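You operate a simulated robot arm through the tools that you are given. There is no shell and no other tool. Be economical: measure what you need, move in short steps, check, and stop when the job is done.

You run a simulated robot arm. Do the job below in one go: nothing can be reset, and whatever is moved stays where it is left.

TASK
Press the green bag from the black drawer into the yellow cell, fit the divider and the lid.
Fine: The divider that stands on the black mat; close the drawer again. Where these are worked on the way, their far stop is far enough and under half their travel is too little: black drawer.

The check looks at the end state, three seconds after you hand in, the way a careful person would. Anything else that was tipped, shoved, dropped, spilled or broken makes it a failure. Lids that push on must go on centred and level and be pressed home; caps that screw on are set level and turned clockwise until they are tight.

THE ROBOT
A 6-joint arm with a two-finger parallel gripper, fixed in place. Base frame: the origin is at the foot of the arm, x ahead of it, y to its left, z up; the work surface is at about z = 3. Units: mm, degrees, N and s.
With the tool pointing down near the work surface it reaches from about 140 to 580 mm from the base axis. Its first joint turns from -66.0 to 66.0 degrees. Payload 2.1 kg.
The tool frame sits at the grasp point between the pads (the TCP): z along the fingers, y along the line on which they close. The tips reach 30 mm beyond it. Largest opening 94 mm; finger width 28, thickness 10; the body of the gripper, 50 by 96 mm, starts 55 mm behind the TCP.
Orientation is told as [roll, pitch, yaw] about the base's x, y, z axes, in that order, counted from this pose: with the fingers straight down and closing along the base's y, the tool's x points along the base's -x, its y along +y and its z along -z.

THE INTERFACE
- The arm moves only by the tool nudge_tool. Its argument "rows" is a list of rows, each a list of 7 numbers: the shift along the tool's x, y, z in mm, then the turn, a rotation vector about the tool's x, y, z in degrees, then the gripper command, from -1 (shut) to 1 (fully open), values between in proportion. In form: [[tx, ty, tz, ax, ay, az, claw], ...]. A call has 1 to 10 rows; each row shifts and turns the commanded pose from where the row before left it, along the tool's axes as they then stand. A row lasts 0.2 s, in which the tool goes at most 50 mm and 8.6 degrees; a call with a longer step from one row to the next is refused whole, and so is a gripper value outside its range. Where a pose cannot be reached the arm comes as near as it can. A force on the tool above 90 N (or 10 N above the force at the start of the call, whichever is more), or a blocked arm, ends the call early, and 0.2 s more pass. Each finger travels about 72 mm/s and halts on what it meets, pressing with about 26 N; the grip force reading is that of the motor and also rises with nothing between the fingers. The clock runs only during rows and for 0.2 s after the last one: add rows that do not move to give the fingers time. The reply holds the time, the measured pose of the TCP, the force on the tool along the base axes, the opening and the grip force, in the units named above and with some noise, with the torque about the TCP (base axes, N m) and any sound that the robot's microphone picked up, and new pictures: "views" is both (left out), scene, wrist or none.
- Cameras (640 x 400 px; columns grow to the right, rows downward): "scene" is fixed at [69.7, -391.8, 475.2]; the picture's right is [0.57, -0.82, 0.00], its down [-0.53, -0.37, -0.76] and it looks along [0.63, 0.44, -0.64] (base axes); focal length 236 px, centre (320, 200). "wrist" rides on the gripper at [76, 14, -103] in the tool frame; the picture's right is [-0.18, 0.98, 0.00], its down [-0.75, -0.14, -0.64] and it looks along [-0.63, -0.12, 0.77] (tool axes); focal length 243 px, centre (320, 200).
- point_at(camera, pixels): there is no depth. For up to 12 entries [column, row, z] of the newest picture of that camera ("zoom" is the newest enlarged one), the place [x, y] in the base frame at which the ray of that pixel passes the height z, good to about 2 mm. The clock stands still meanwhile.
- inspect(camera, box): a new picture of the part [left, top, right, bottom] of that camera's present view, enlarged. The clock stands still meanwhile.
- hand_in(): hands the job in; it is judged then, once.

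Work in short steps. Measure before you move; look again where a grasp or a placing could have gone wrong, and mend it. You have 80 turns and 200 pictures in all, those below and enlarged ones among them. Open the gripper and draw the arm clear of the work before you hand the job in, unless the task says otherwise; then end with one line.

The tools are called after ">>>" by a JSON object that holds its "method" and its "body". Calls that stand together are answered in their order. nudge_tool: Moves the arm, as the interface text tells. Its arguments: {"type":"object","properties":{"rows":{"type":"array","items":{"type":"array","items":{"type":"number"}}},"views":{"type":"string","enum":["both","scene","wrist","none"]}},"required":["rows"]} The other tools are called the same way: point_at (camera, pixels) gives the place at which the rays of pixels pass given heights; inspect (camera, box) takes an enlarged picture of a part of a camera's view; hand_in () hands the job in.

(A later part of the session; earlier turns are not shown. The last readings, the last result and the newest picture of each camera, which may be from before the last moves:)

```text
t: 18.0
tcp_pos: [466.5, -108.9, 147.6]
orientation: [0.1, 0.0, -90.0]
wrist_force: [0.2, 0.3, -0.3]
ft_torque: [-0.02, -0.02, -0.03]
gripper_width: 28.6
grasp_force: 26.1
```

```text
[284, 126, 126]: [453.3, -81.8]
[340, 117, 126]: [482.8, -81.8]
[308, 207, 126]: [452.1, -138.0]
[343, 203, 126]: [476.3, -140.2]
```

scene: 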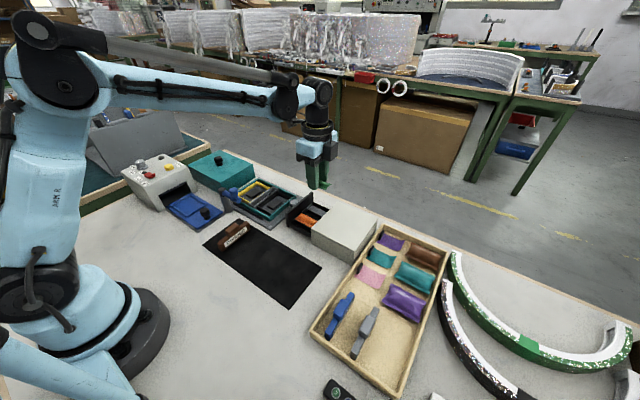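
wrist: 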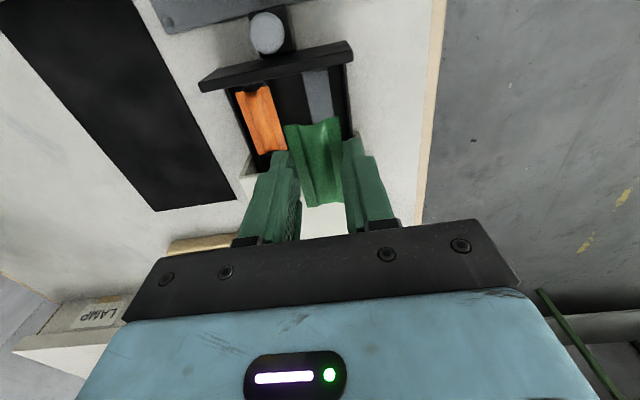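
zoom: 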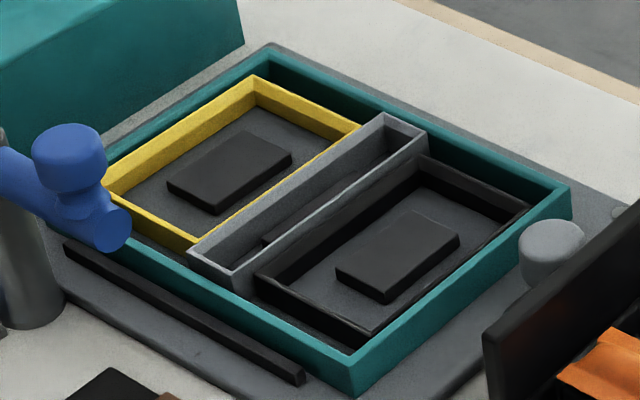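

Measuring cell corners and divider slot.

>>> {"method": "point_at", "body": {"camera": "zoom", "pixels": [[105, 190, 25], [255, 78, 25], [360, 125, 25], [193, 245, 25], [168, 183, 15], [238, 132, 15], [291, 153, 15], [215, 205, 15], [268, 50, 30], [570, 188, 30], [352, 358, 30], [357, 395, 5]]}}

>>> {"method": "point_at", "body": {"camera": "zoom", "pixels": [[190, 252, 30], [383, 113, 30], [428, 135, 30], [235, 275, 30], [205, 250, 30], [385, 122, 30], [415, 138, 30], [236, 268, 30], [336, 270, 15], [410, 212, 15], [459, 238, 15], [387, 300, 15]]}}

```text
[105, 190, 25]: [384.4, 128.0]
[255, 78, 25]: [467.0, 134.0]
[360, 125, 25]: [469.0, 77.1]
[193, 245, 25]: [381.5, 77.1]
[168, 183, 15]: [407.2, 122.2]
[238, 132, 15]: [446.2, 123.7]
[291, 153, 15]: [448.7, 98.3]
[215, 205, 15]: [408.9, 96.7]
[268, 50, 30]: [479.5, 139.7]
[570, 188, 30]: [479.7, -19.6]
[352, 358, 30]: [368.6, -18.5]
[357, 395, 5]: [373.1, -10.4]
```

```text
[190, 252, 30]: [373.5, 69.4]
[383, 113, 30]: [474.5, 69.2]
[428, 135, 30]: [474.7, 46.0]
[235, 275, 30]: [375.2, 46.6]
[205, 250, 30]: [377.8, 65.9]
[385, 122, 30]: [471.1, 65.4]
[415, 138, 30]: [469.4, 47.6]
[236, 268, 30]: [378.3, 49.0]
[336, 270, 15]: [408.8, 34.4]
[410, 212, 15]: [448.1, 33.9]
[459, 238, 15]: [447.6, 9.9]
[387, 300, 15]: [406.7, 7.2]
```

Cell ≈85×54 with its long side along x, so the bag must lie along x: I rotate back to yaw 0 at height.

>>> {"method": "nudge_tool", "body": {"rows": [[0, 0, -3, 0, 0, -8.5, -1], [0, 0, -3, 0, 0, -8.5, -1], [0, 0, -3, 0, 0, -8.5, -1], [0, 0, -3, 0, 0, -8.5, -1], [0, 0, -3, 0, 0, -8.5, -1], [0, 0, -3, 0, 0, -8.5, -1], [0, 0, -3, 0, 0, -8.5, -1], [0, 0, -3, 0, 0, -8.5, -1], [0, 0, -3, 0, 0, -8.5, -1], [0, 0, -3, 0, 0, -8.5, -1]], "views": "none"}}

>>> {"method": "nudge_tool", "body": {"rows": [[0, 0, 0, 0, 0, -5, -1], [13, 40, 0, 0, 0, 0, -1], [13, 40, 0, 0, 0, 0, -1], [13, 40, 0, 0, 0, 0, -1], [13, 40, 0, 0, 0, 0, -1], [13, 40, 0, 0, 0, 0, -1]], "views": "both"}}

>>> {"method": "inspect", "body": {"camera": "wrist", "box": [160, 40, 480, 240]}}

```text
t: 20.2
tcp_pos: [463.5, -107.5, 176.4]
orientation: [0.0, -0.1, -5.0]
wrist_force: [-0.2, 0.1, 0.4]
ft_torque: [0.01, 0.0, 0.02]
gripper_width: 28.6
grasp_force: 25.8
```

```text
t: 21.6
tcp_pos: [400.0, 92.3, 176.4]
orientation: [-0.1, -0.1, -0.1]
wrist_force: [0.2, -0.6, 0.8]
ft_torque: [0.03, -0.02, 0.01]
gripper_width: 28.6
grasp_force: 26.1
```

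scene: 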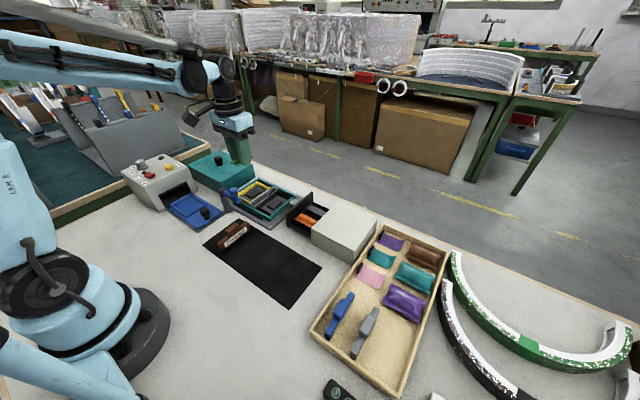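
wrist: 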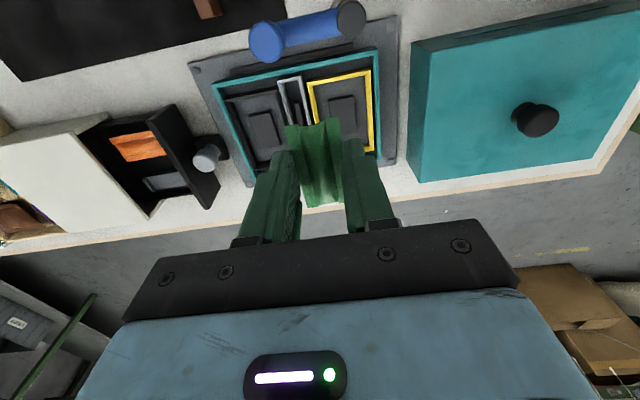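

```text
2.00 times, centred on (320, 140) of wrist
```

zoom: 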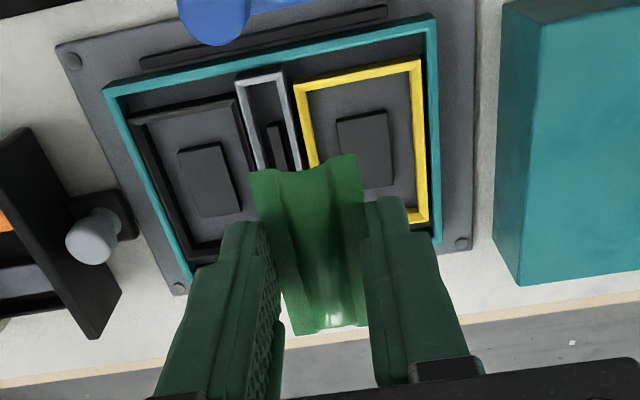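

Clear view of the cell. Measuring its corners, pad, slot, lid knob, and blue arm from here.

>>> {"method": "point_at", "body": {"camera": "zoom", "pixels": [[294, 84, 25], [420, 60, 25], [428, 222, 25], [335, 122, 15], [386, 111, 15], [394, 182, 15], [335, 122, 22], [386, 111, 22], [394, 182, 22], [236, 80, 30], [284, 68, 30], [300, 165, 30]]}}

>>> {"method": "point_at", "body": {"camera": "wrist", "pixels": [[536, 118, 80], [412, 49, 53], [420, 182, 53], [267, 62, 85], [260, 62, 75], [284, 50, 75], [213, 83, 30], [376, 48, 30], [379, 162, 30], [534, 121, 75]]}}

```text
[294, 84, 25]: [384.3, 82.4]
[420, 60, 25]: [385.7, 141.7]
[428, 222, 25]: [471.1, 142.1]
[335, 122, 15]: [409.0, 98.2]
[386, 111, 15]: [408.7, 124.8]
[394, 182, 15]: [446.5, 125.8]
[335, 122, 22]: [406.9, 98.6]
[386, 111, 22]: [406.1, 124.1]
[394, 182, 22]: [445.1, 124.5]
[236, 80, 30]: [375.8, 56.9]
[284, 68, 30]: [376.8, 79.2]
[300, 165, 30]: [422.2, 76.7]
```

```text
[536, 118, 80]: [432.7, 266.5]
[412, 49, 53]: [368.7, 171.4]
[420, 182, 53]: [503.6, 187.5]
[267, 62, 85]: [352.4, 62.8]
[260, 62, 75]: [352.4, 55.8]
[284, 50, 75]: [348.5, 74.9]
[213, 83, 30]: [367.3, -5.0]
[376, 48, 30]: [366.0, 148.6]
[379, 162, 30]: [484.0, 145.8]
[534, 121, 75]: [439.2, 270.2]
```

Triangulated: yellow rim z≈18, cell centre (429, 112), pad top z≈14, box centre ≈(428, 70), slot at y≈68. I bring the bag over the cell centre at TCP (427.5, 112, 75).

>>> {"method": "nudge_tool", "body": {"rows": [[-14, 10, 15, 0, 0, 0, -1], [-13.5, 9.7, 26, 0, 0, 0, -1], [0, 0, 30, 0, 0, 0, -1], [0, 0, 30, 0, 0, 0, -1]], "views": "both"}}

>>> {"method": "inspect", "body": {"camera": "wrist", "box": [240, 80, 432, 200]}}

>>> {"method": "inspect", "body": {"camera": "scene", "box": [225, 162, 305, 212]}}

```text
t: 22.6
tcp_pos: [429.3, 110.4, 74.0]
orientation: [0.0, -0.1, -0.1]
wrist_force: [-0.5, -0.5, -0.6]
ft_torque: [0.03, 0.01, -0.04]
gripper_width: 28.8
grasp_force: 26.3
```

scene: 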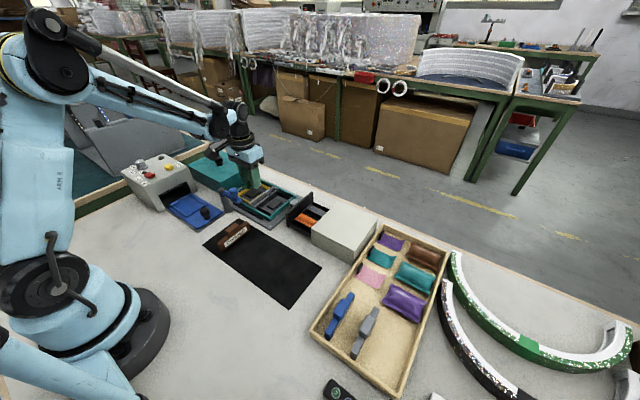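
wrist: 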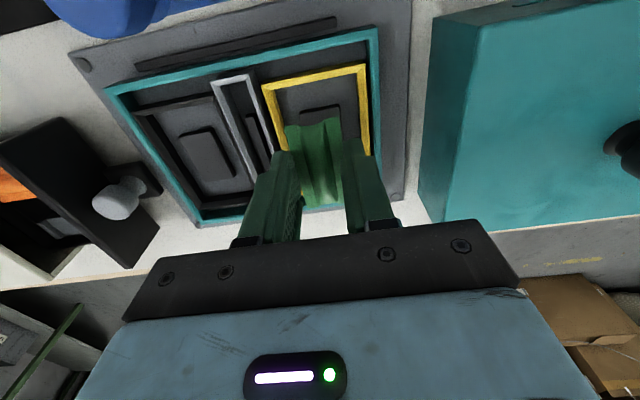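

```text
3.33 times, centred on (336, 140) of wrist
```

zoom: 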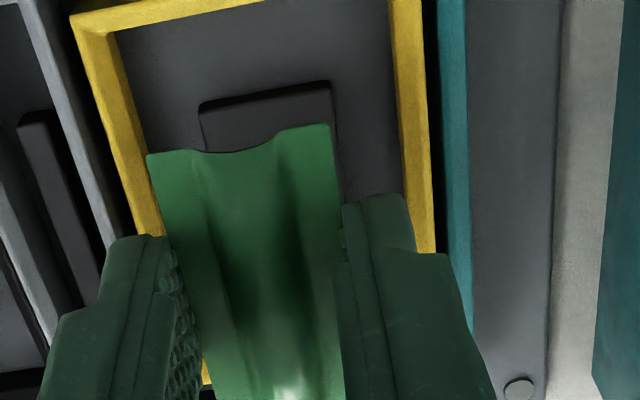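

```text
8.00 times, centred on (265, 187) of scene
```

zoom: 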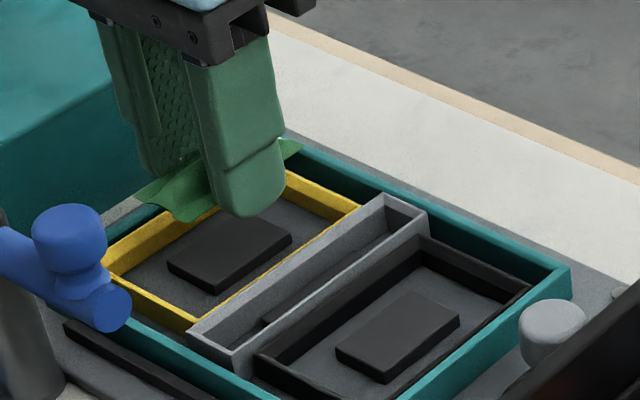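

Refining cell position from here with z=18, and the bag's front edge.

>>> {"method": "point_at", "body": {"camera": "wrist", "pixels": [[261, 85, 18], [366, 64, 18], [371, 154, 18], [296, 111, 14], [335, 104, 14], [284, 126, 52], [339, 117.5, 52], [212, 80, 22], [252, 71, 22], [105, 90, 22], [376, 27, 22]]}}

>>> {"method": "point_at", "body": {"camera": "zoom", "pixels": [[105, 270, 18], [193, 330, 18], [360, 207, 18], [168, 263, 14], [291, 233, 14], [215, 290, 14]]}}

```text
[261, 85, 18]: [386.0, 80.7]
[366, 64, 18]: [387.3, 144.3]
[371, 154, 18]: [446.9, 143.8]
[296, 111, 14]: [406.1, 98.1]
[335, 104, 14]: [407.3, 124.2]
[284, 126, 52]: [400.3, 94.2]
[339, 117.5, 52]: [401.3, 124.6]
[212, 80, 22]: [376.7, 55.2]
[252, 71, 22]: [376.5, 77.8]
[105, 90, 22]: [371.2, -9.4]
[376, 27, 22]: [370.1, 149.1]
```

```text
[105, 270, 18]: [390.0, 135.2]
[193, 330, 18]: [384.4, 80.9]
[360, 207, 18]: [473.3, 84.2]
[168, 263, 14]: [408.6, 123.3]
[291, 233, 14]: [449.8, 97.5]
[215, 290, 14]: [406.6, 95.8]
```

Bag centre (429.3, 109.4) vs cell (429, 112). I shift +2 in y and descend stepwise, watching for contact.

>>> {"method": "nudge_tool", "body": {"rows": [[0.5, 2, 8, 0, 0, 0, -1], [0, 0, 6, 0, 0, 0, -1], [0, 0, 4, 0, 0, 0, -1], [0, 0, 3, 0, 0, 0, -1], [0, 0, 2, 0, 0, 0, -1], [0, 0, 2, 0, 0, 0, -1]], "views": "both"}}

>>> {"method": "inspect", "body": {"camera": "scene", "box": [225, 162, 305, 212]}}

```text
t: 24.0
tcp_pos: [427.8, 113.7, 50.2]
orientation: [0.0, -0.1, 0.0]
wrist_force: [-0.4, 0.2, 0.2]
ft_torque: [-0.03, 0.0, 0.03]
gripper_width: 28.5
grasp_force: 26.0
```

scene: 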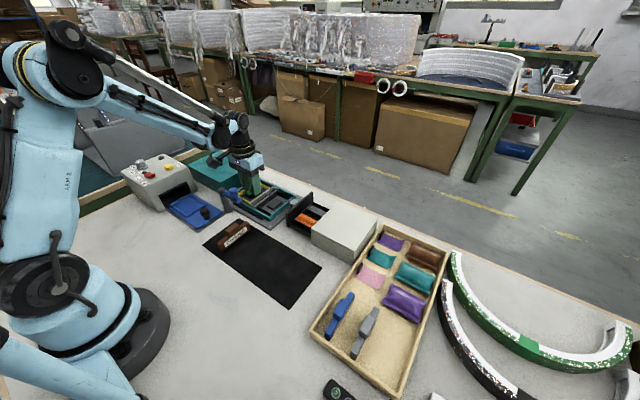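
wrist: 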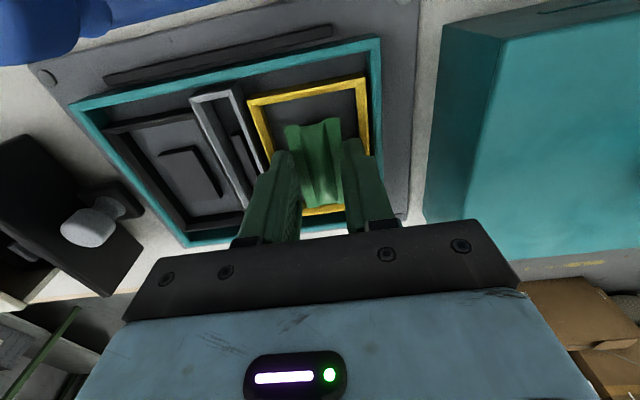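

```text
8.00 times, centred on (265, 187) of scene
```

zoom: 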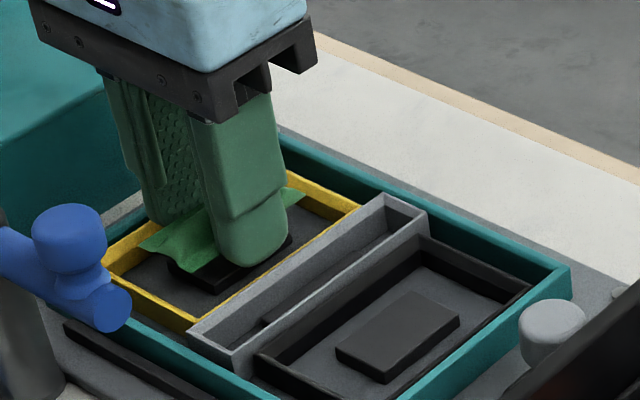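

Quick check of lateral centring before going lower.

>>> {"method": "point_at", "body": {"camera": "wrist", "pixels": [[247, 101, 18], [366, 77, 18], [370, 155, 18], [284, 126, 28], [338, 117.5, 28]]}}

```text
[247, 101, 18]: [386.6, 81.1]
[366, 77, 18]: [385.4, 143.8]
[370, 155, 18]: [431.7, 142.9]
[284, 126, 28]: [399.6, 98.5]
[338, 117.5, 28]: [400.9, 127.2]
```

Bag is centred (y 112.8 vs 112.4). Descending further in small steps.

>>> {"method": "nudge_tool", "body": {"rows": [[0, -0.5, 2, 0, 0, 0, -1], [0, 0, 1.5, 0, 0, 0, -1], [0, 0, 1.5, 0, 0, 0, -1], [0, 0, 1.5, 0, 0, 0, -1]], "views": "wrist"}}

>>> {"method": "inspect", "body": {"camera": "scene", "box": [225, 172, 289, 212]}}

```text
t: 25.0
tcp_pos: [428.8, 112.4, 42.5]
orientation: [0.0, 0.0, -0.1]
wrist_force: [-1.4, 0.2, -0.1]
ft_torque: [0.0, -0.01, 0.0]
gripper_width: 28.3
grasp_force: 25.7
```

wrist: 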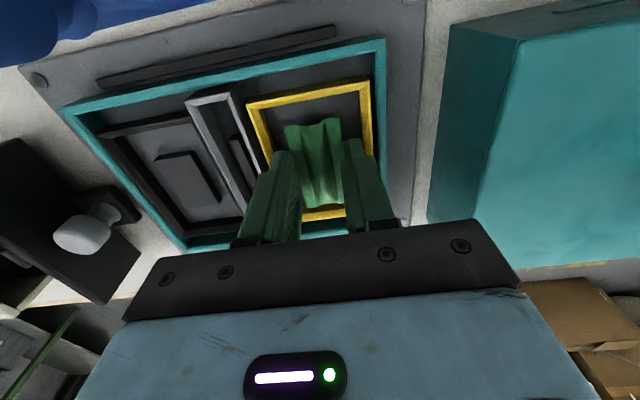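

```text
10.00 times, centred on (257, 192) of scene
```

zoom: 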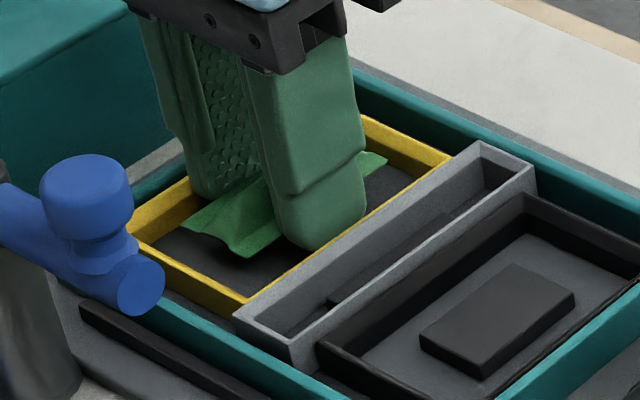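

Still no contact; continuing 1 mm at a time.

>>> {"method": "nudge_tool", "body": {"rows": [[0, 0, 1, 0, 0, 0, -1], [0, 0, 1, 0, 0, 0, -1], [0, 0, 1, 0, 0, 0, -1]], "views": "none"}}

>>> {"method": "inspect", "body": {"camera": "scene", "box": [225, 172, 289, 212]}}

```text
t: 25.8
tcp_pos: [428.9, 112.4, 40.3]
orientation: [-0.2, -0.1, -0.1]
wrist_force: [-1.9, -2.2, 26.4]
ft_torque: [-0.05, -0.04, -0.04]
gripper_width: 28.7
grasp_force: 26.3
```

```text
10.00 times, centred on (257, 192) of scene
```

zoom: 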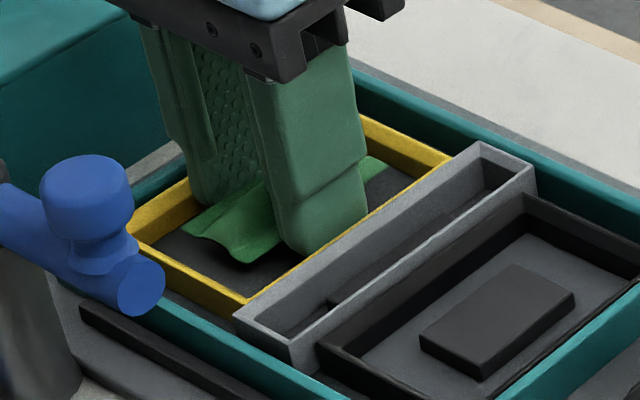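

Contact at 26 N. I ease up 1 mm, open only 4 mm (the cell walls are close) and rise.

>>> {"method": "nudge_tool", "body": {"rows": [[0, 0, -1, 0, 0, 0, -1], [0, 0, 0, 0, 0, 0, -0.31], [0, 0, 0, 0, 0, 0, -0.31], [0, 0, -5, 0, 0, 0, -0.31], [0, 0, -12, 0, 0, 0, -0.31], [0, 0, -25, 0, 0, 0, -0.31]], "views": "wrist"}}

>>> {"method": "inspect", "body": {"camera": "scene", "box": [225, 172, 289, 212]}}

>>> {"method": "inspect", "body": {"camera": "wrist", "box": [240, 80, 400, 180]}}

```text
t: 27.2
tcp_pos: [428.2, 112.1, 82.7]
orientation: [-0.1, -0.1, -0.1]
wrist_force: [-0.7, 0.0, 0.5]
ft_torque: [0.01, 0.0, -0.02]
gripper_width: 32.5
grasp_force: 0.1
```

wrist: 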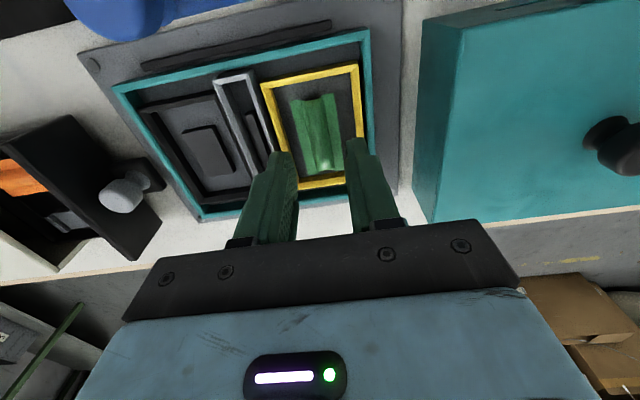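

```text
10.00 times, centred on (257, 192) of scene
```

zoom: 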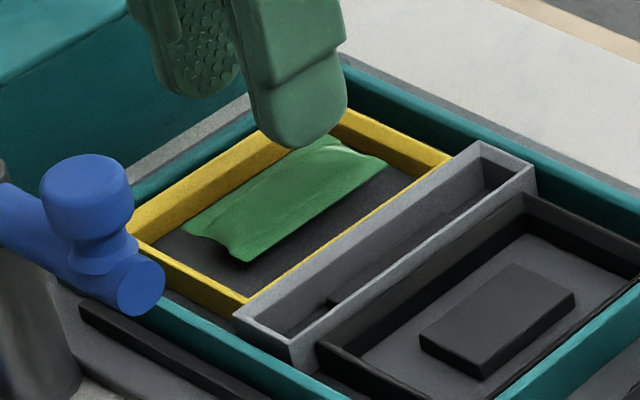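

```text
4.00 times, centred on (320, 130) of wrist
```

zoom: 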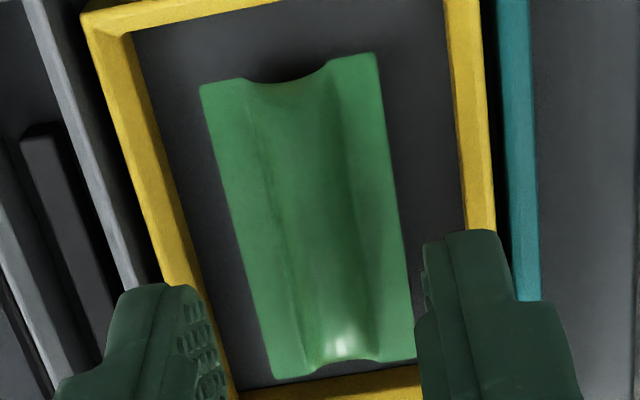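

The bag is centred in the cell. I close the fingers and press down on its middle.

>>> {"method": "nudge_tool", "body": {"rows": [[0, 0, 0, 0, 0, 0, -1], [0, 0, 10, 0, 0, 0, -1], [0, 0, 12, 0, 0, 0, -1], [0, 0, 6, 0, 0, 0, -1], [0, 0, 3, 0, 0, 0, -1], [0, 0, 2, 0, 0, 0, -1]], "views": "none"}}

```text
t: 28.4
tcp_pos: [427.6, 113.4, 56.3]
orientation: [-0.1, -0.1, 0.0]
wrist_force: [-2.2, -1.2, 31.0]
ft_torque: [-0.03, -0.06, 0.01]
gripper_width: 0.2
grasp_force: 26.0
stopped in row 6: the force on the tool passed its limit at 104 N (the readings are from after the stop); the commanded pose is now the measured one
```

Reached a firm press (104 N peak). I hold and lift to look.

>>> {"method": "nudge_tool", "body": {"rows": [[0, 0, 0, 0, 0, 0, -1], [0, 0, -15, 0, 0, 0, -1], [0, 0, -25, 0, 0, 0, -1]], "views": "wrist"}}

>>> {"method": "inspect", "body": {"camera": "scene", "box": [225, 172, 289, 212]}}

>>> {"method": "inspect", "body": {"camera": "wrist", "box": [240, 60, 400, 160]}}

```text
t: 29.2
tcp_pos: [427.8, 112.0, 96.4]
orientation: [-0.2, -0.1, 0.0]
wrist_force: [-0.2, 1.0, -0.6]
ft_torque: [-0.01, -0.02, -0.03]
gripper_width: 0.1
grasp_force: 25.6
```

wrist: 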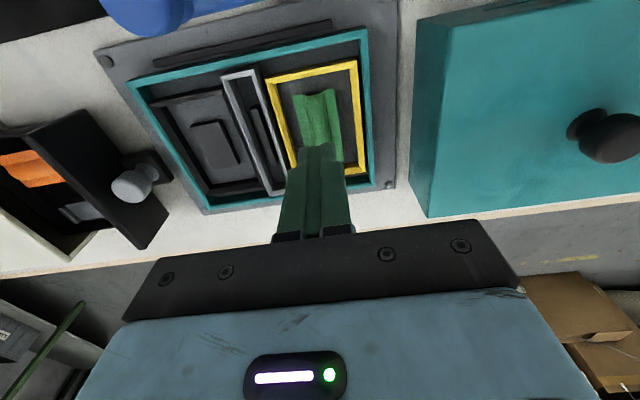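

```text
10.00 times, centred on (257, 192) of scene
```

zoom: 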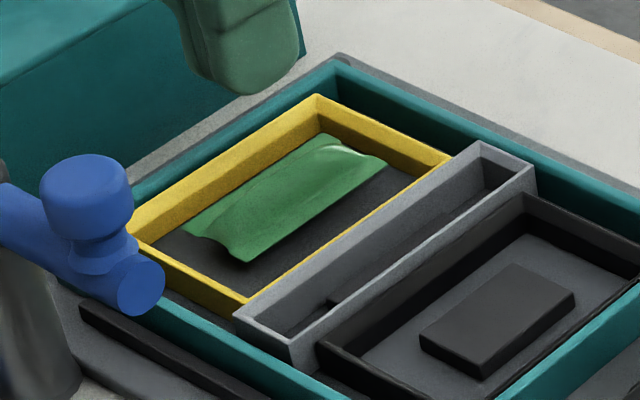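

```text
4.00 times, centred on (320, 110) of wrist
```

zoom: 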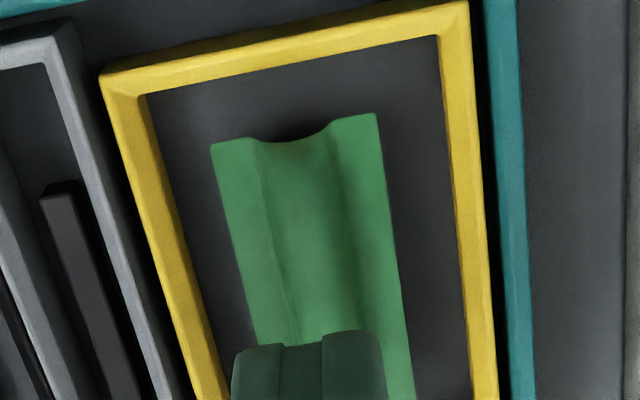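

Checking the bag's height by triangulating its front corners.

>>> {"method": "point_at", "body": {"camera": "wrist", "pixels": [[293, 96.5, 15], [334, 89, 15], [293, 96.5, 25], [334, 89, 25]]}}

>>> {"method": "point_at", "body": {"camera": "scene", "pixels": [[249.8, 198.2, 15], [243.3, 195, 15], [249.8, 198.2, 25], [243.3, 195, 25]]}}

```text
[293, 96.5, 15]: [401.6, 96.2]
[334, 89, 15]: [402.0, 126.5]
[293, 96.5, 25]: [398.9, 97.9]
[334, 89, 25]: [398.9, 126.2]
```

```text
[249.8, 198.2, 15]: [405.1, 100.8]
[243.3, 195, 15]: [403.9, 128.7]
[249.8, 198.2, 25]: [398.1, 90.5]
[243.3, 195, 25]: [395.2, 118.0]
```

Flange at z≈18.5, on the pad and level; the bag's middle bulges to z≈26, which matches the press contact. Next, close the drawer: measuring the knob's present location.

>>> {"method": "point_at", "body": {"camera": "wrist", "pixels": [[133, 184, 45], [145, 172, 30]]}}

>>> {"method": "inspect", "body": {"camera": "scene", "box": [270, 180, 350, 230]}}

```text
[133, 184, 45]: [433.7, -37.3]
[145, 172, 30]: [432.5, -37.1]
```

```text
8.00 times, centred on (310, 205) of scene
```

zoom: 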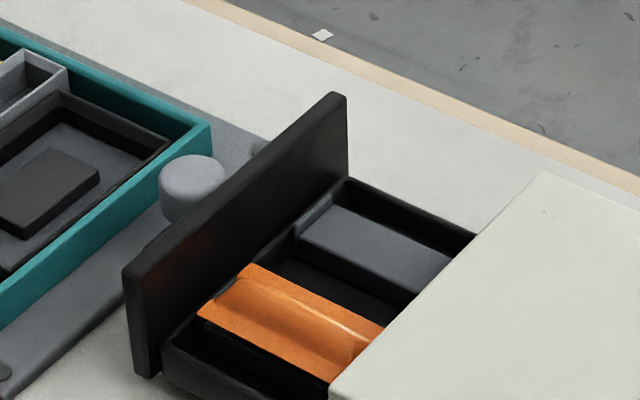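

>>> {"method": "point_at", "body": {"camera": "zoom", "pixels": [[191, 172, 40], [191, 172, 45], [212, 125, 22], [135, 265, 60], [342, 97, 60]]}}

```text
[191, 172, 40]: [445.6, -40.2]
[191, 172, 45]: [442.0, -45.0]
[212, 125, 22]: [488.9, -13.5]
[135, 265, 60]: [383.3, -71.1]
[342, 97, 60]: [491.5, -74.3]
```

Knob ≈(441, -43), box rim top z≈22. I bring closed fingers to (440, -14), tips at z≈31 over the rim, and then push in -y on the knob.

>>> {"method": "nudge_tool", "body": {"rows": [[-4, -42, 0, 0, 0, 0, -1], [-4, -42, 0, 0, 0, 0, -1], [-4, -42, 0, 0, 0, 0, -1], [0, 0, 20, 0, 0, 0, -1], [0, 0, 15, 0, 0, 0, -1], [0, -6, 0, 0, 0, 0, -1]], "views": "both"}}

```text
t: 30.6
tcp_pos: [439.0, -18.9, 61.6]
orientation: [-0.1, -0.2, 0.0]
wrist_force: [0.2, 0.6, 0.5]
ft_torque: [0.0, 0.0, 0.01]
gripper_width: 0.1
grasp_force: 26.7
```

scene: 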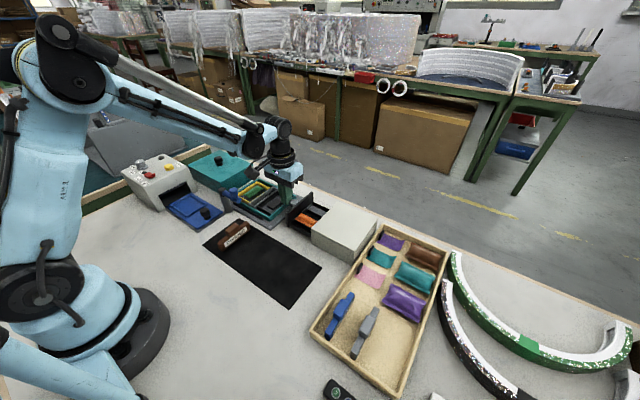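
wrist: 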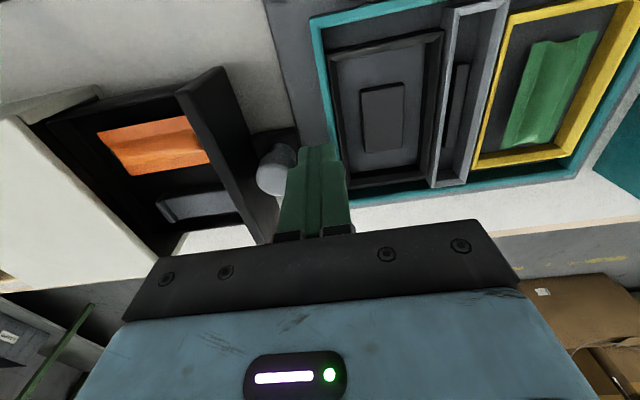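

Fingers are just beside the knob; pushing the drawer closed.

>>> {"method": "nudge_tool", "body": {"rows": [[0, -8, 0, 0, 0, 0, -1], [0, -10, 0, 0, 0, 0, -1], [0, -10, 0, 0, 0, 0, -1], [0, -10, 0, 0, 0, 0, -1], [0, -10, 0, 0, 0, 0, -1], [0, -10, 0, 0, 0, 0, -1], [0, -10, 0, 0, 0, 0, -1], [0, -8, 0, 0, 0, 0, -1]], "views": "both"}}

```text
t: 32.4
tcp_pos: [439.8, -95.1, 59.1]
orientation: [-0.1, -0.1, 0.1]
wrist_force: [0.1, 1.8, 0.8]
ft_torque: [0.1, 0.01, -0.01]
gripper_width: 0.1
grasp_force: 25.9
```

scene: 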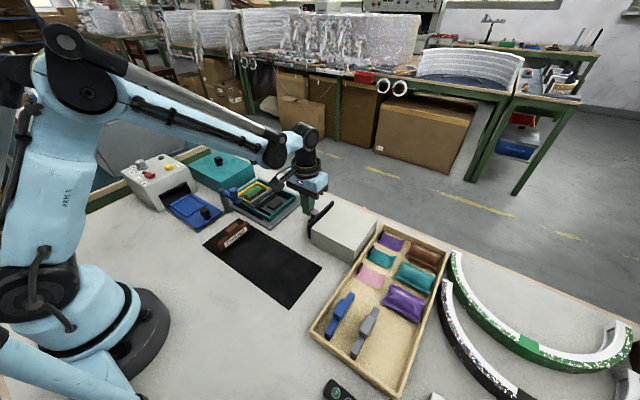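
wrist: 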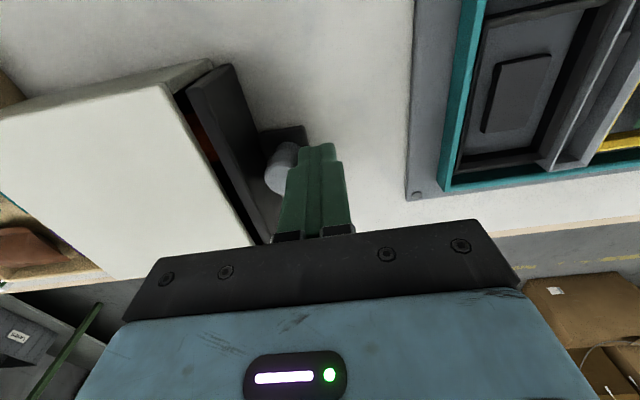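

A ~10 mm gap remains; I push the rest gently until the stop.

>>> {"method": "nudge_tool", "body": {"rows": [[0, -4, 0, 0, 0, 0, -1], [0, -3, 0, 0, 0, 0, -1], [0, -3, 0, 0, 0, 0, -1], [0, -2, 0, 0, 0, 0, -1]], "views": "wrist"}}

>>> {"method": "inspect", "body": {"camera": "wrist", "box": [150, 50, 342, 170]}}

```text
t: 33.4
tcp_pos: [438.7, -105.0, 61.1]
orientation: [0.1, 0.0, 0.1]
wrist_force: [2.8, 10.7, -5.2]
ft_torque: [0.22, -0.03, 0.01]
gripper_width: 0.0
grasp_force: 26.5
```

wrist: 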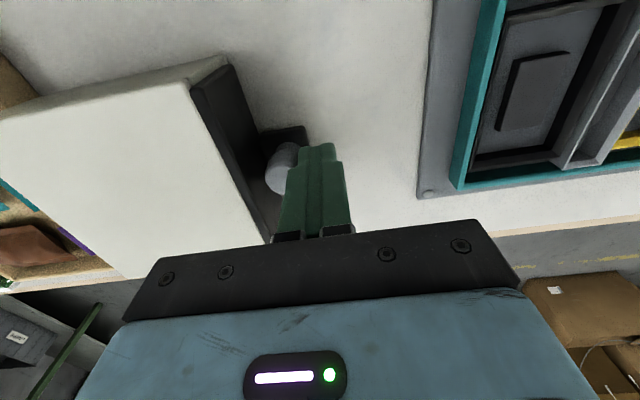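

```text
3.33 times, centred on (246, 110) of wrist
```

zoom: 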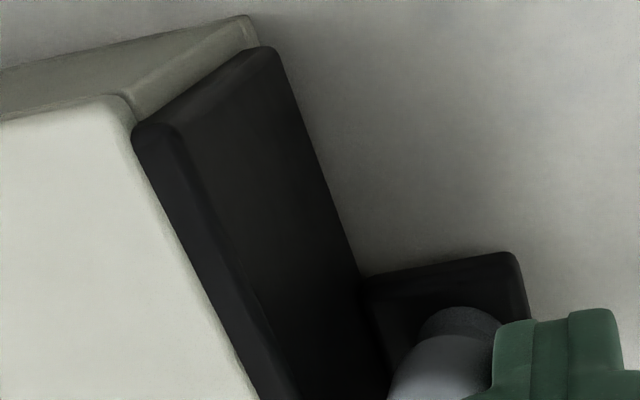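

The front is flush with the cabinet and 10 N builds. One last small push, then back off, lift, and head toward the divider on the mat.

>>> {"method": "nudge_tool", "body": {"rows": [[0, -2, 0, 0, 0, 0, -1], [0, 10, 0, 0, 0, 0, -1], [0, 5, -40, 0, 0, 0, -1], [0, 0, -45, 0, 0, 0, -1], [0, 0, -45, 0, 0, 0, -0.5]], "views": "none"}}

>>> {"method": "nudge_tool", "body": {"rows": [[45, 14, 0, 0, 0, 0, 0], [45, 14, 0, 0, 0, 0, 0.2], [45, 14, 0, 0, 0, 0, 0.3], [45, 14, 10, 0, 0, 0, 0.3], [45, 14, 10, 0, 0, 0, 0.3]], "views": "both"}}

>>> {"method": "inspect", "body": {"camera": "scene", "box": [195, 200, 275, 250]}}

```text
t: 34.6
tcp_pos: [440.7, -91.9, 191.2]
orientation: [-0.1, 0.0, 0.0]
wrist_force: [0.2, 0.5, 0.2]
ft_torque: [0.0, 0.0, -0.02]
gripper_width: 23.4
grasp_force: 0.1
```

```text
t: 35.8
tcp_pos: [213.9, -23.8, 168.5]
orientation: [-0.2, 0.0, 0.0]
wrist_force: [-0.3, -0.4, -0.3]
ft_torque: [-0.01, 0.0, -0.01]
gripper_width: 61.4
grasp_force: 0.1
```

scene: 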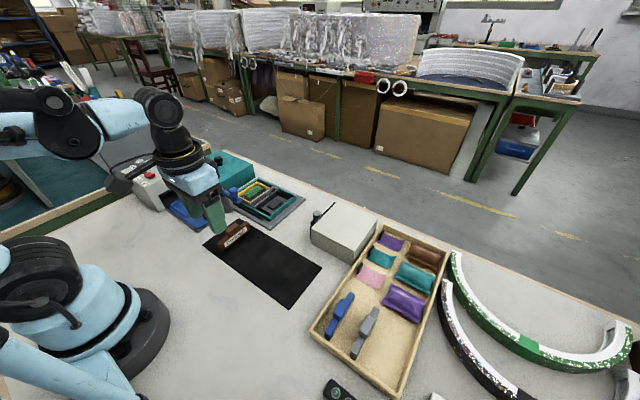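
wrist: 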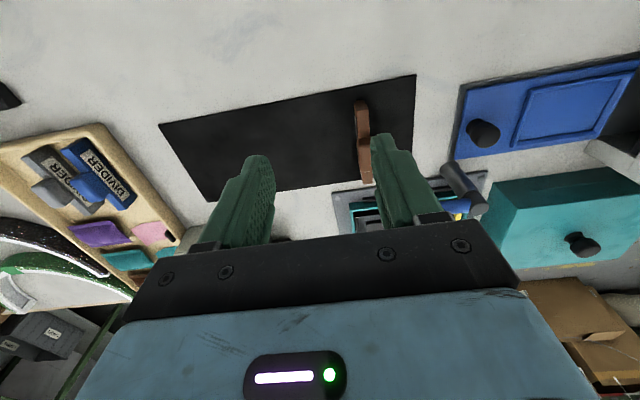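

```text
8.00 times, centred on (235, 225) of scene
```

zoom: 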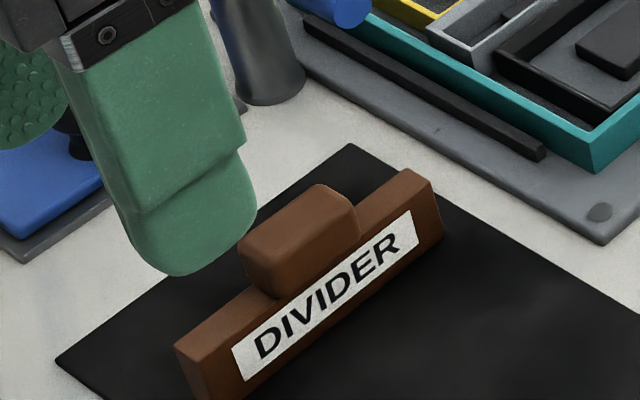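

Divider (brown, with handle) on the mat; I shift to centre it between the fingers for measuring.

>>> {"method": "nudge_tool", "body": {"rows": [[20, 38, 0, 0, 0, 0, 0.3]], "views": "both"}}

>>> {"method": "inspect", "body": {"camera": "wrist", "box": [220, 90, 400, 202]}}

>>> {"method": "inspect", "body": {"camera": "scene", "box": [195, 205, 275, 255]}}

```text
t: 36.2
tcp_pos: [193.7, 14.3, 168.7]
orientation: [0.0, -0.1, 0.0]
wrist_force: [0.4, -0.6, -0.2]
ft_torque: [-0.06, 0.03, 0.01]
gripper_width: 60.6
grasp_force: 0.1
```

scene: 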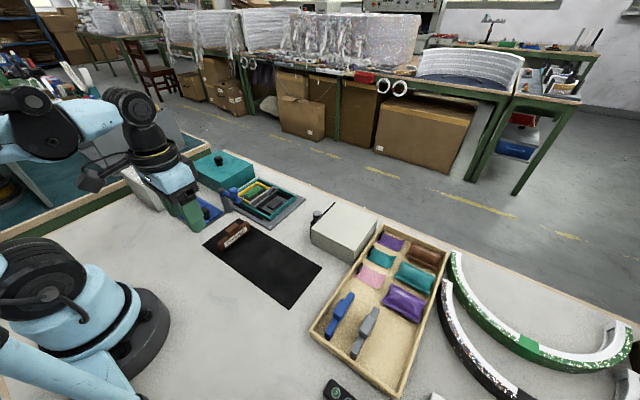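
wrist: 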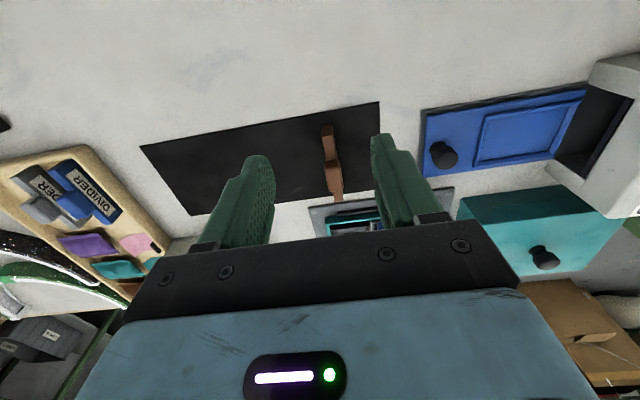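

```text
3.56 times, centred on (310, 146) of wrist
```

zoom: 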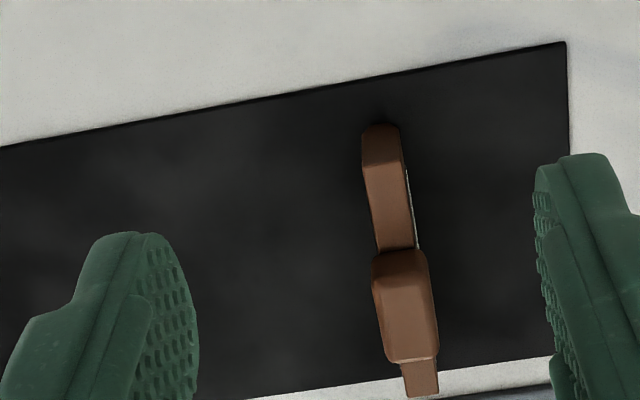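

```text
8.00 times, centred on (235, 230) of scene
```

zoom: 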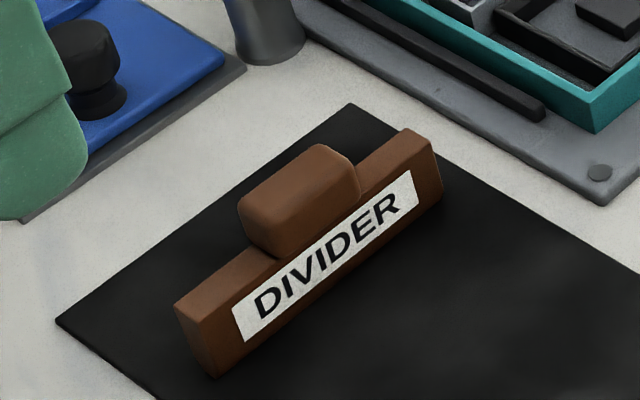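

Measuring the divider's foot, top edge and handle.

>>> {"method": "point_at", "body": {"camera": "zoom", "pixels": [[215, 378, 4], [441, 192, 4], [188, 310, 25], [423, 138, 25], [188, 310, 30], [423, 138, 30], [300, 172, 45], [300, 172, 40], [240, 200, 42], [322, 145, 42], [358, 170, 42], [278, 230, 42]]}}

>>> {"method": "point_at", "body": {"camera": "wrist", "pixels": [[328, 127, 25], [338, 201, 25], [328, 127, 30], [338, 201, 30], [334, 162, 45], [331, 181, 45], [333, 172, 42], [324.5, 171, 42], [341, 169, 42], [343, 190, 42], [327.5, 190, 42]]}}

```text
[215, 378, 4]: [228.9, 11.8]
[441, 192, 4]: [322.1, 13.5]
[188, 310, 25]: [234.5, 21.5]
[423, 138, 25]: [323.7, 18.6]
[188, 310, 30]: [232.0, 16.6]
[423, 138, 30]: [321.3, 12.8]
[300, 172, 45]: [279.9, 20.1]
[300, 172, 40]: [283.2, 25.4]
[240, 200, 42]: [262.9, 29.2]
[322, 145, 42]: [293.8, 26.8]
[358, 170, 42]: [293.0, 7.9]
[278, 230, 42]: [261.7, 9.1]
```

```text
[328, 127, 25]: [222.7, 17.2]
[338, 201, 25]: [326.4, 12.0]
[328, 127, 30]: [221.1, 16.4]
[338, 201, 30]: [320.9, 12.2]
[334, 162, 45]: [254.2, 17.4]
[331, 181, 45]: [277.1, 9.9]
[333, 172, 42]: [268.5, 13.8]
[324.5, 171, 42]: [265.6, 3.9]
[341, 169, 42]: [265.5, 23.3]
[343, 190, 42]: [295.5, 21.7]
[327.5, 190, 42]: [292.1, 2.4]
```

Handle centre ≈(277, 13.5), z 29–47, 19 wide; the divider has yaw ≈-3°. I go above it with tool yaw -3°, then down.

>>> {"method": "nudge_tool", "body": {"rows": [[-42, 0, 0, 0, 0, 3, 0.2], [-41, -1, 20, 0, 0, 0, 0.1], [0, 0, 30, 0, 0, 0, 0.1], [0, 0, 26, 0, 0, 0, 0.1]], "views": "both"}}

>>> {"method": "inspect", "body": {"camera": "wrist", "box": [240, 80, 400, 180]}}

>>> {"method": "inspect", "body": {"camera": "scene", "box": [195, 195, 275, 245]}}

```text
t: 37.2
tcp_pos: [275.1, 10.2, 94.0]
orientation: [0.0, -0.1, -3.0]
wrist_force: [0.5, 0.1, -0.4]
ft_torque: [-0.02, -0.05, -0.01]
gripper_width: 51.6
grasp_force: 0.0
```

scene: 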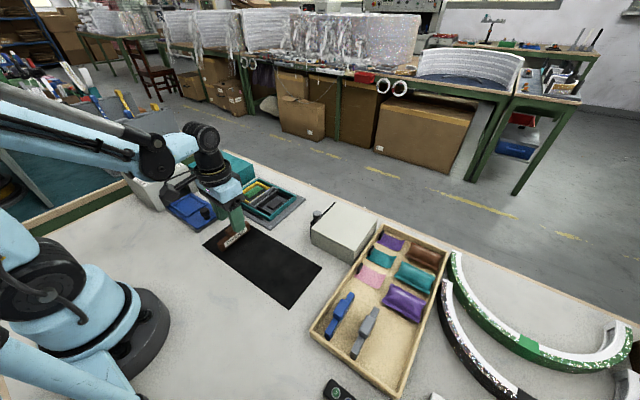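
wrist: 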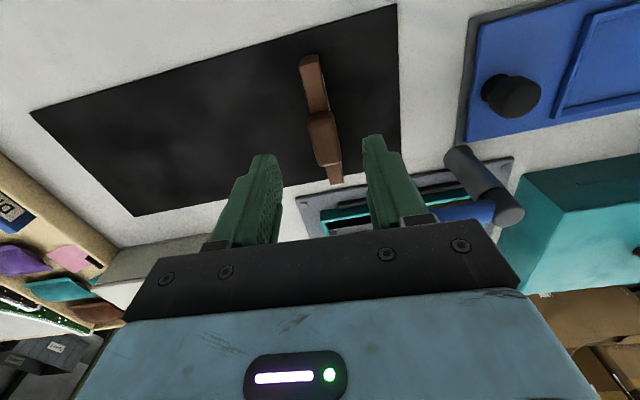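

```text
4.00 times, centred on (320, 130) of wrist
```

zoom: 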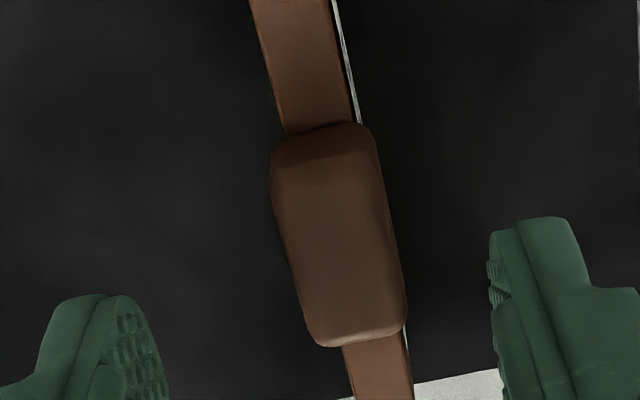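

```text
8.00 times, centred on (235, 220) of scene
```

zoom: 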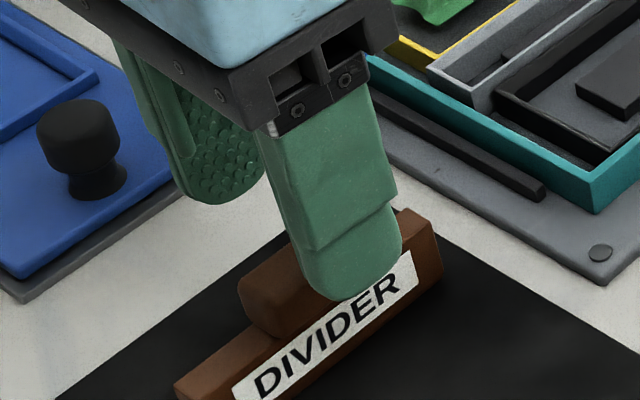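

Measuring the handle again from here.

>>> {"method": "point_at", "body": {"camera": "zoom", "pixels": [[275, 160, 46], [375, 140, 46], [318, 343, 46], [405, 325, 46], [252, 10, 28], [326, 5, 28], [360, 400, 28], [412, 398, 28]]}}

```text
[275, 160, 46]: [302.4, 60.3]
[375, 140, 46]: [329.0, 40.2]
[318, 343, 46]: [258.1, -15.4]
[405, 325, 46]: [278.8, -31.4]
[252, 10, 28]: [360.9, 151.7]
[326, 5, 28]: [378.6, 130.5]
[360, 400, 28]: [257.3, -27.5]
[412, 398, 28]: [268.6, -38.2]
```

The zoom was of the scene camera; repeating in wrist pixels.

>>> {"method": "point_at", "body": {"camera": "wrist", "pixels": [[308.7, 120, 46], [333.7, 115, 46], [319.5, 165.7, 46], [341.2, 161, 46], [303, 82, 28], [321.5, 81, 28], [330, 180, 28], [343, 179, 28], [300, 58, 28], [318, 55, 28]]}}

```text
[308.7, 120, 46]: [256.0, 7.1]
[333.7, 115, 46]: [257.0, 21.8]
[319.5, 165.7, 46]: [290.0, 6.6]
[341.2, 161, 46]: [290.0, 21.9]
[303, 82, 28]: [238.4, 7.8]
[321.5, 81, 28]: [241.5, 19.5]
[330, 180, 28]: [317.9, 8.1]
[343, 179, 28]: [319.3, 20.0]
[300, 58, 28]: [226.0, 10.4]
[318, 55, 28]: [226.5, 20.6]
```

Closer measurement shows the divider is aligned (yaw≈0), handle centre (273.5, 14). I set the yaw back to 0, correct y, and descend.

>>> {"method": "nudge_tool", "body": {"rows": [[1, 3.8, 0, 0, 0, -3, 0.0], [0, 0, 16, 0, 0, 0, -0.1], [0, 0, 15, 0, 0, 0, -0.1], [0, 0, 0, 0, 0, 0, -0.1]], "views": "both"}}

>>> {"method": "inspect", "body": {"camera": "wrist", "box": [240, 80, 400, 180]}}

>>> {"method": "inspect", "body": {"camera": "scene", "box": [195, 195, 275, 245]}}

```text
t: 38.2
tcp_pos: [275.8, 15.0, 62.7]
orientation: [-0.1, 0.0, 0.0]
wrist_force: [0.5, 0.1, 0.0]
ft_torque: [0.02, 0.0, -0.01]
gripper_width: 42.3
grasp_force: 0.0
```

scene: 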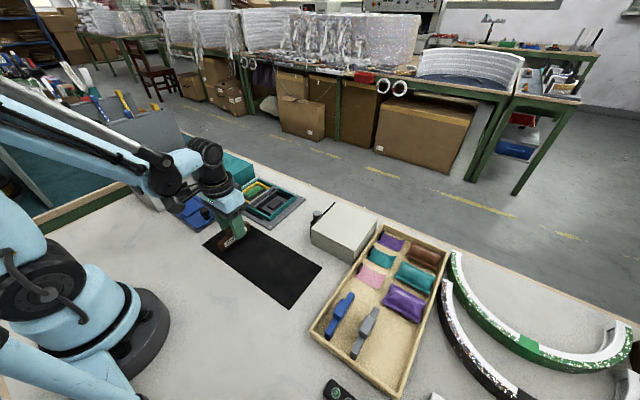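
wrist: 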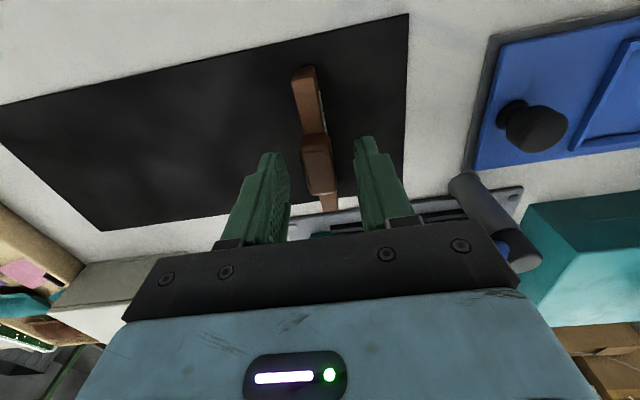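

```text
4.00 times, centred on (320, 130) of wrist
```

zoom: 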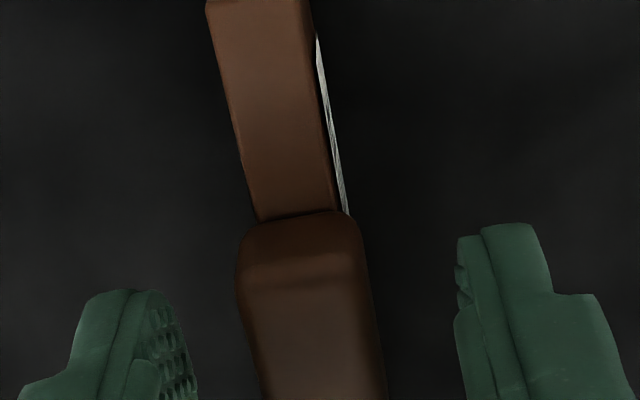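

```text
8.00 times, centred on (235, 220) of scene
```

zoom: 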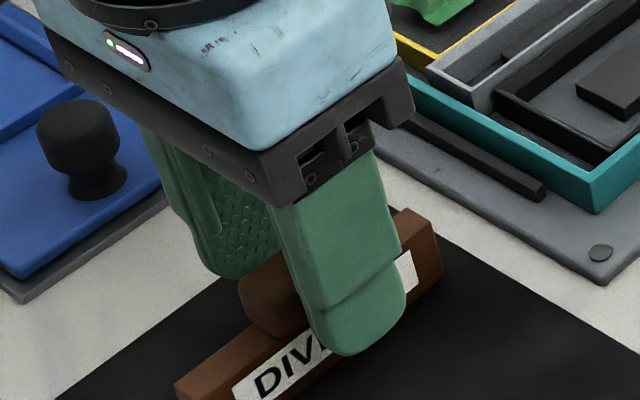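

Well aligned; closing on the handle and lifting a little.

>>> {"method": "nudge_tool", "body": {"rows": [[0, 0, 0, 0, 0, 0, -0.4], [0, 0, 0, 0, 0, 0, -0.7], [0, 0, 0, 0, 0, 0, -1], [0, 0, 0, 0, 0, 0, -1], [0, 0, -15, 0, 0, 0, -1], [0, 0, -30, 0, 0, 0, -1]], "views": "both"}}

>>> {"method": "inspect", "body": {"camera": "wrist", "box": [240, 80, 400, 180]}}

>>> {"method": "inspect", "body": {"camera": "scene", "box": [195, 185, 275, 235]}}

```text
t: 39.6
tcp_pos: [277.0, 14.6, 107.1]
orientation: [-0.1, 0.0, 0.0]
wrist_force: [-0.4, 0.9, 0.6]
ft_torque: [-0.02, 0.0, 0.0]
gripper_width: 16.9
grasp_force: 26.3
```

scene: 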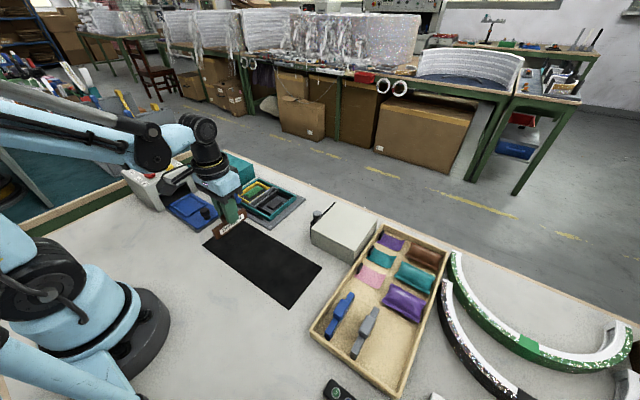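
wrist: 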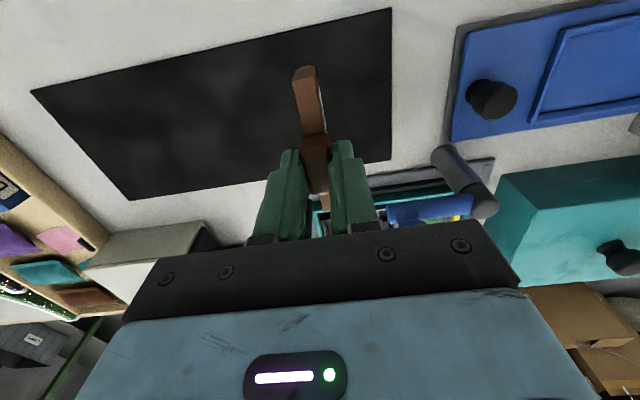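

```text
4.00 times, centred on (320, 130) of wrist
```

zoom: 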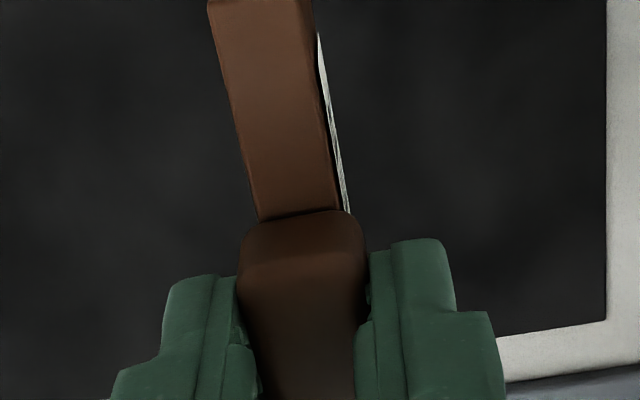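

```text
8.00 times, centred on (235, 210) of scene
```

zoom: 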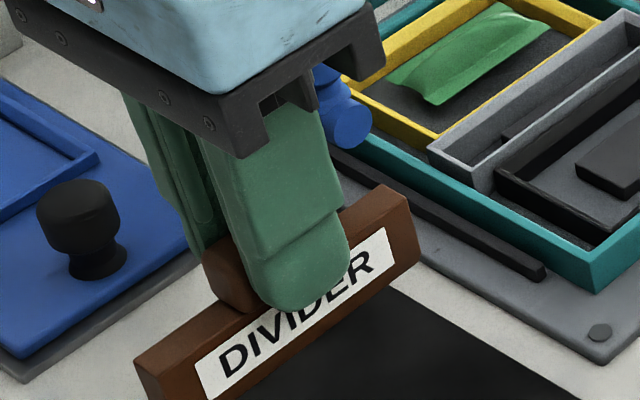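

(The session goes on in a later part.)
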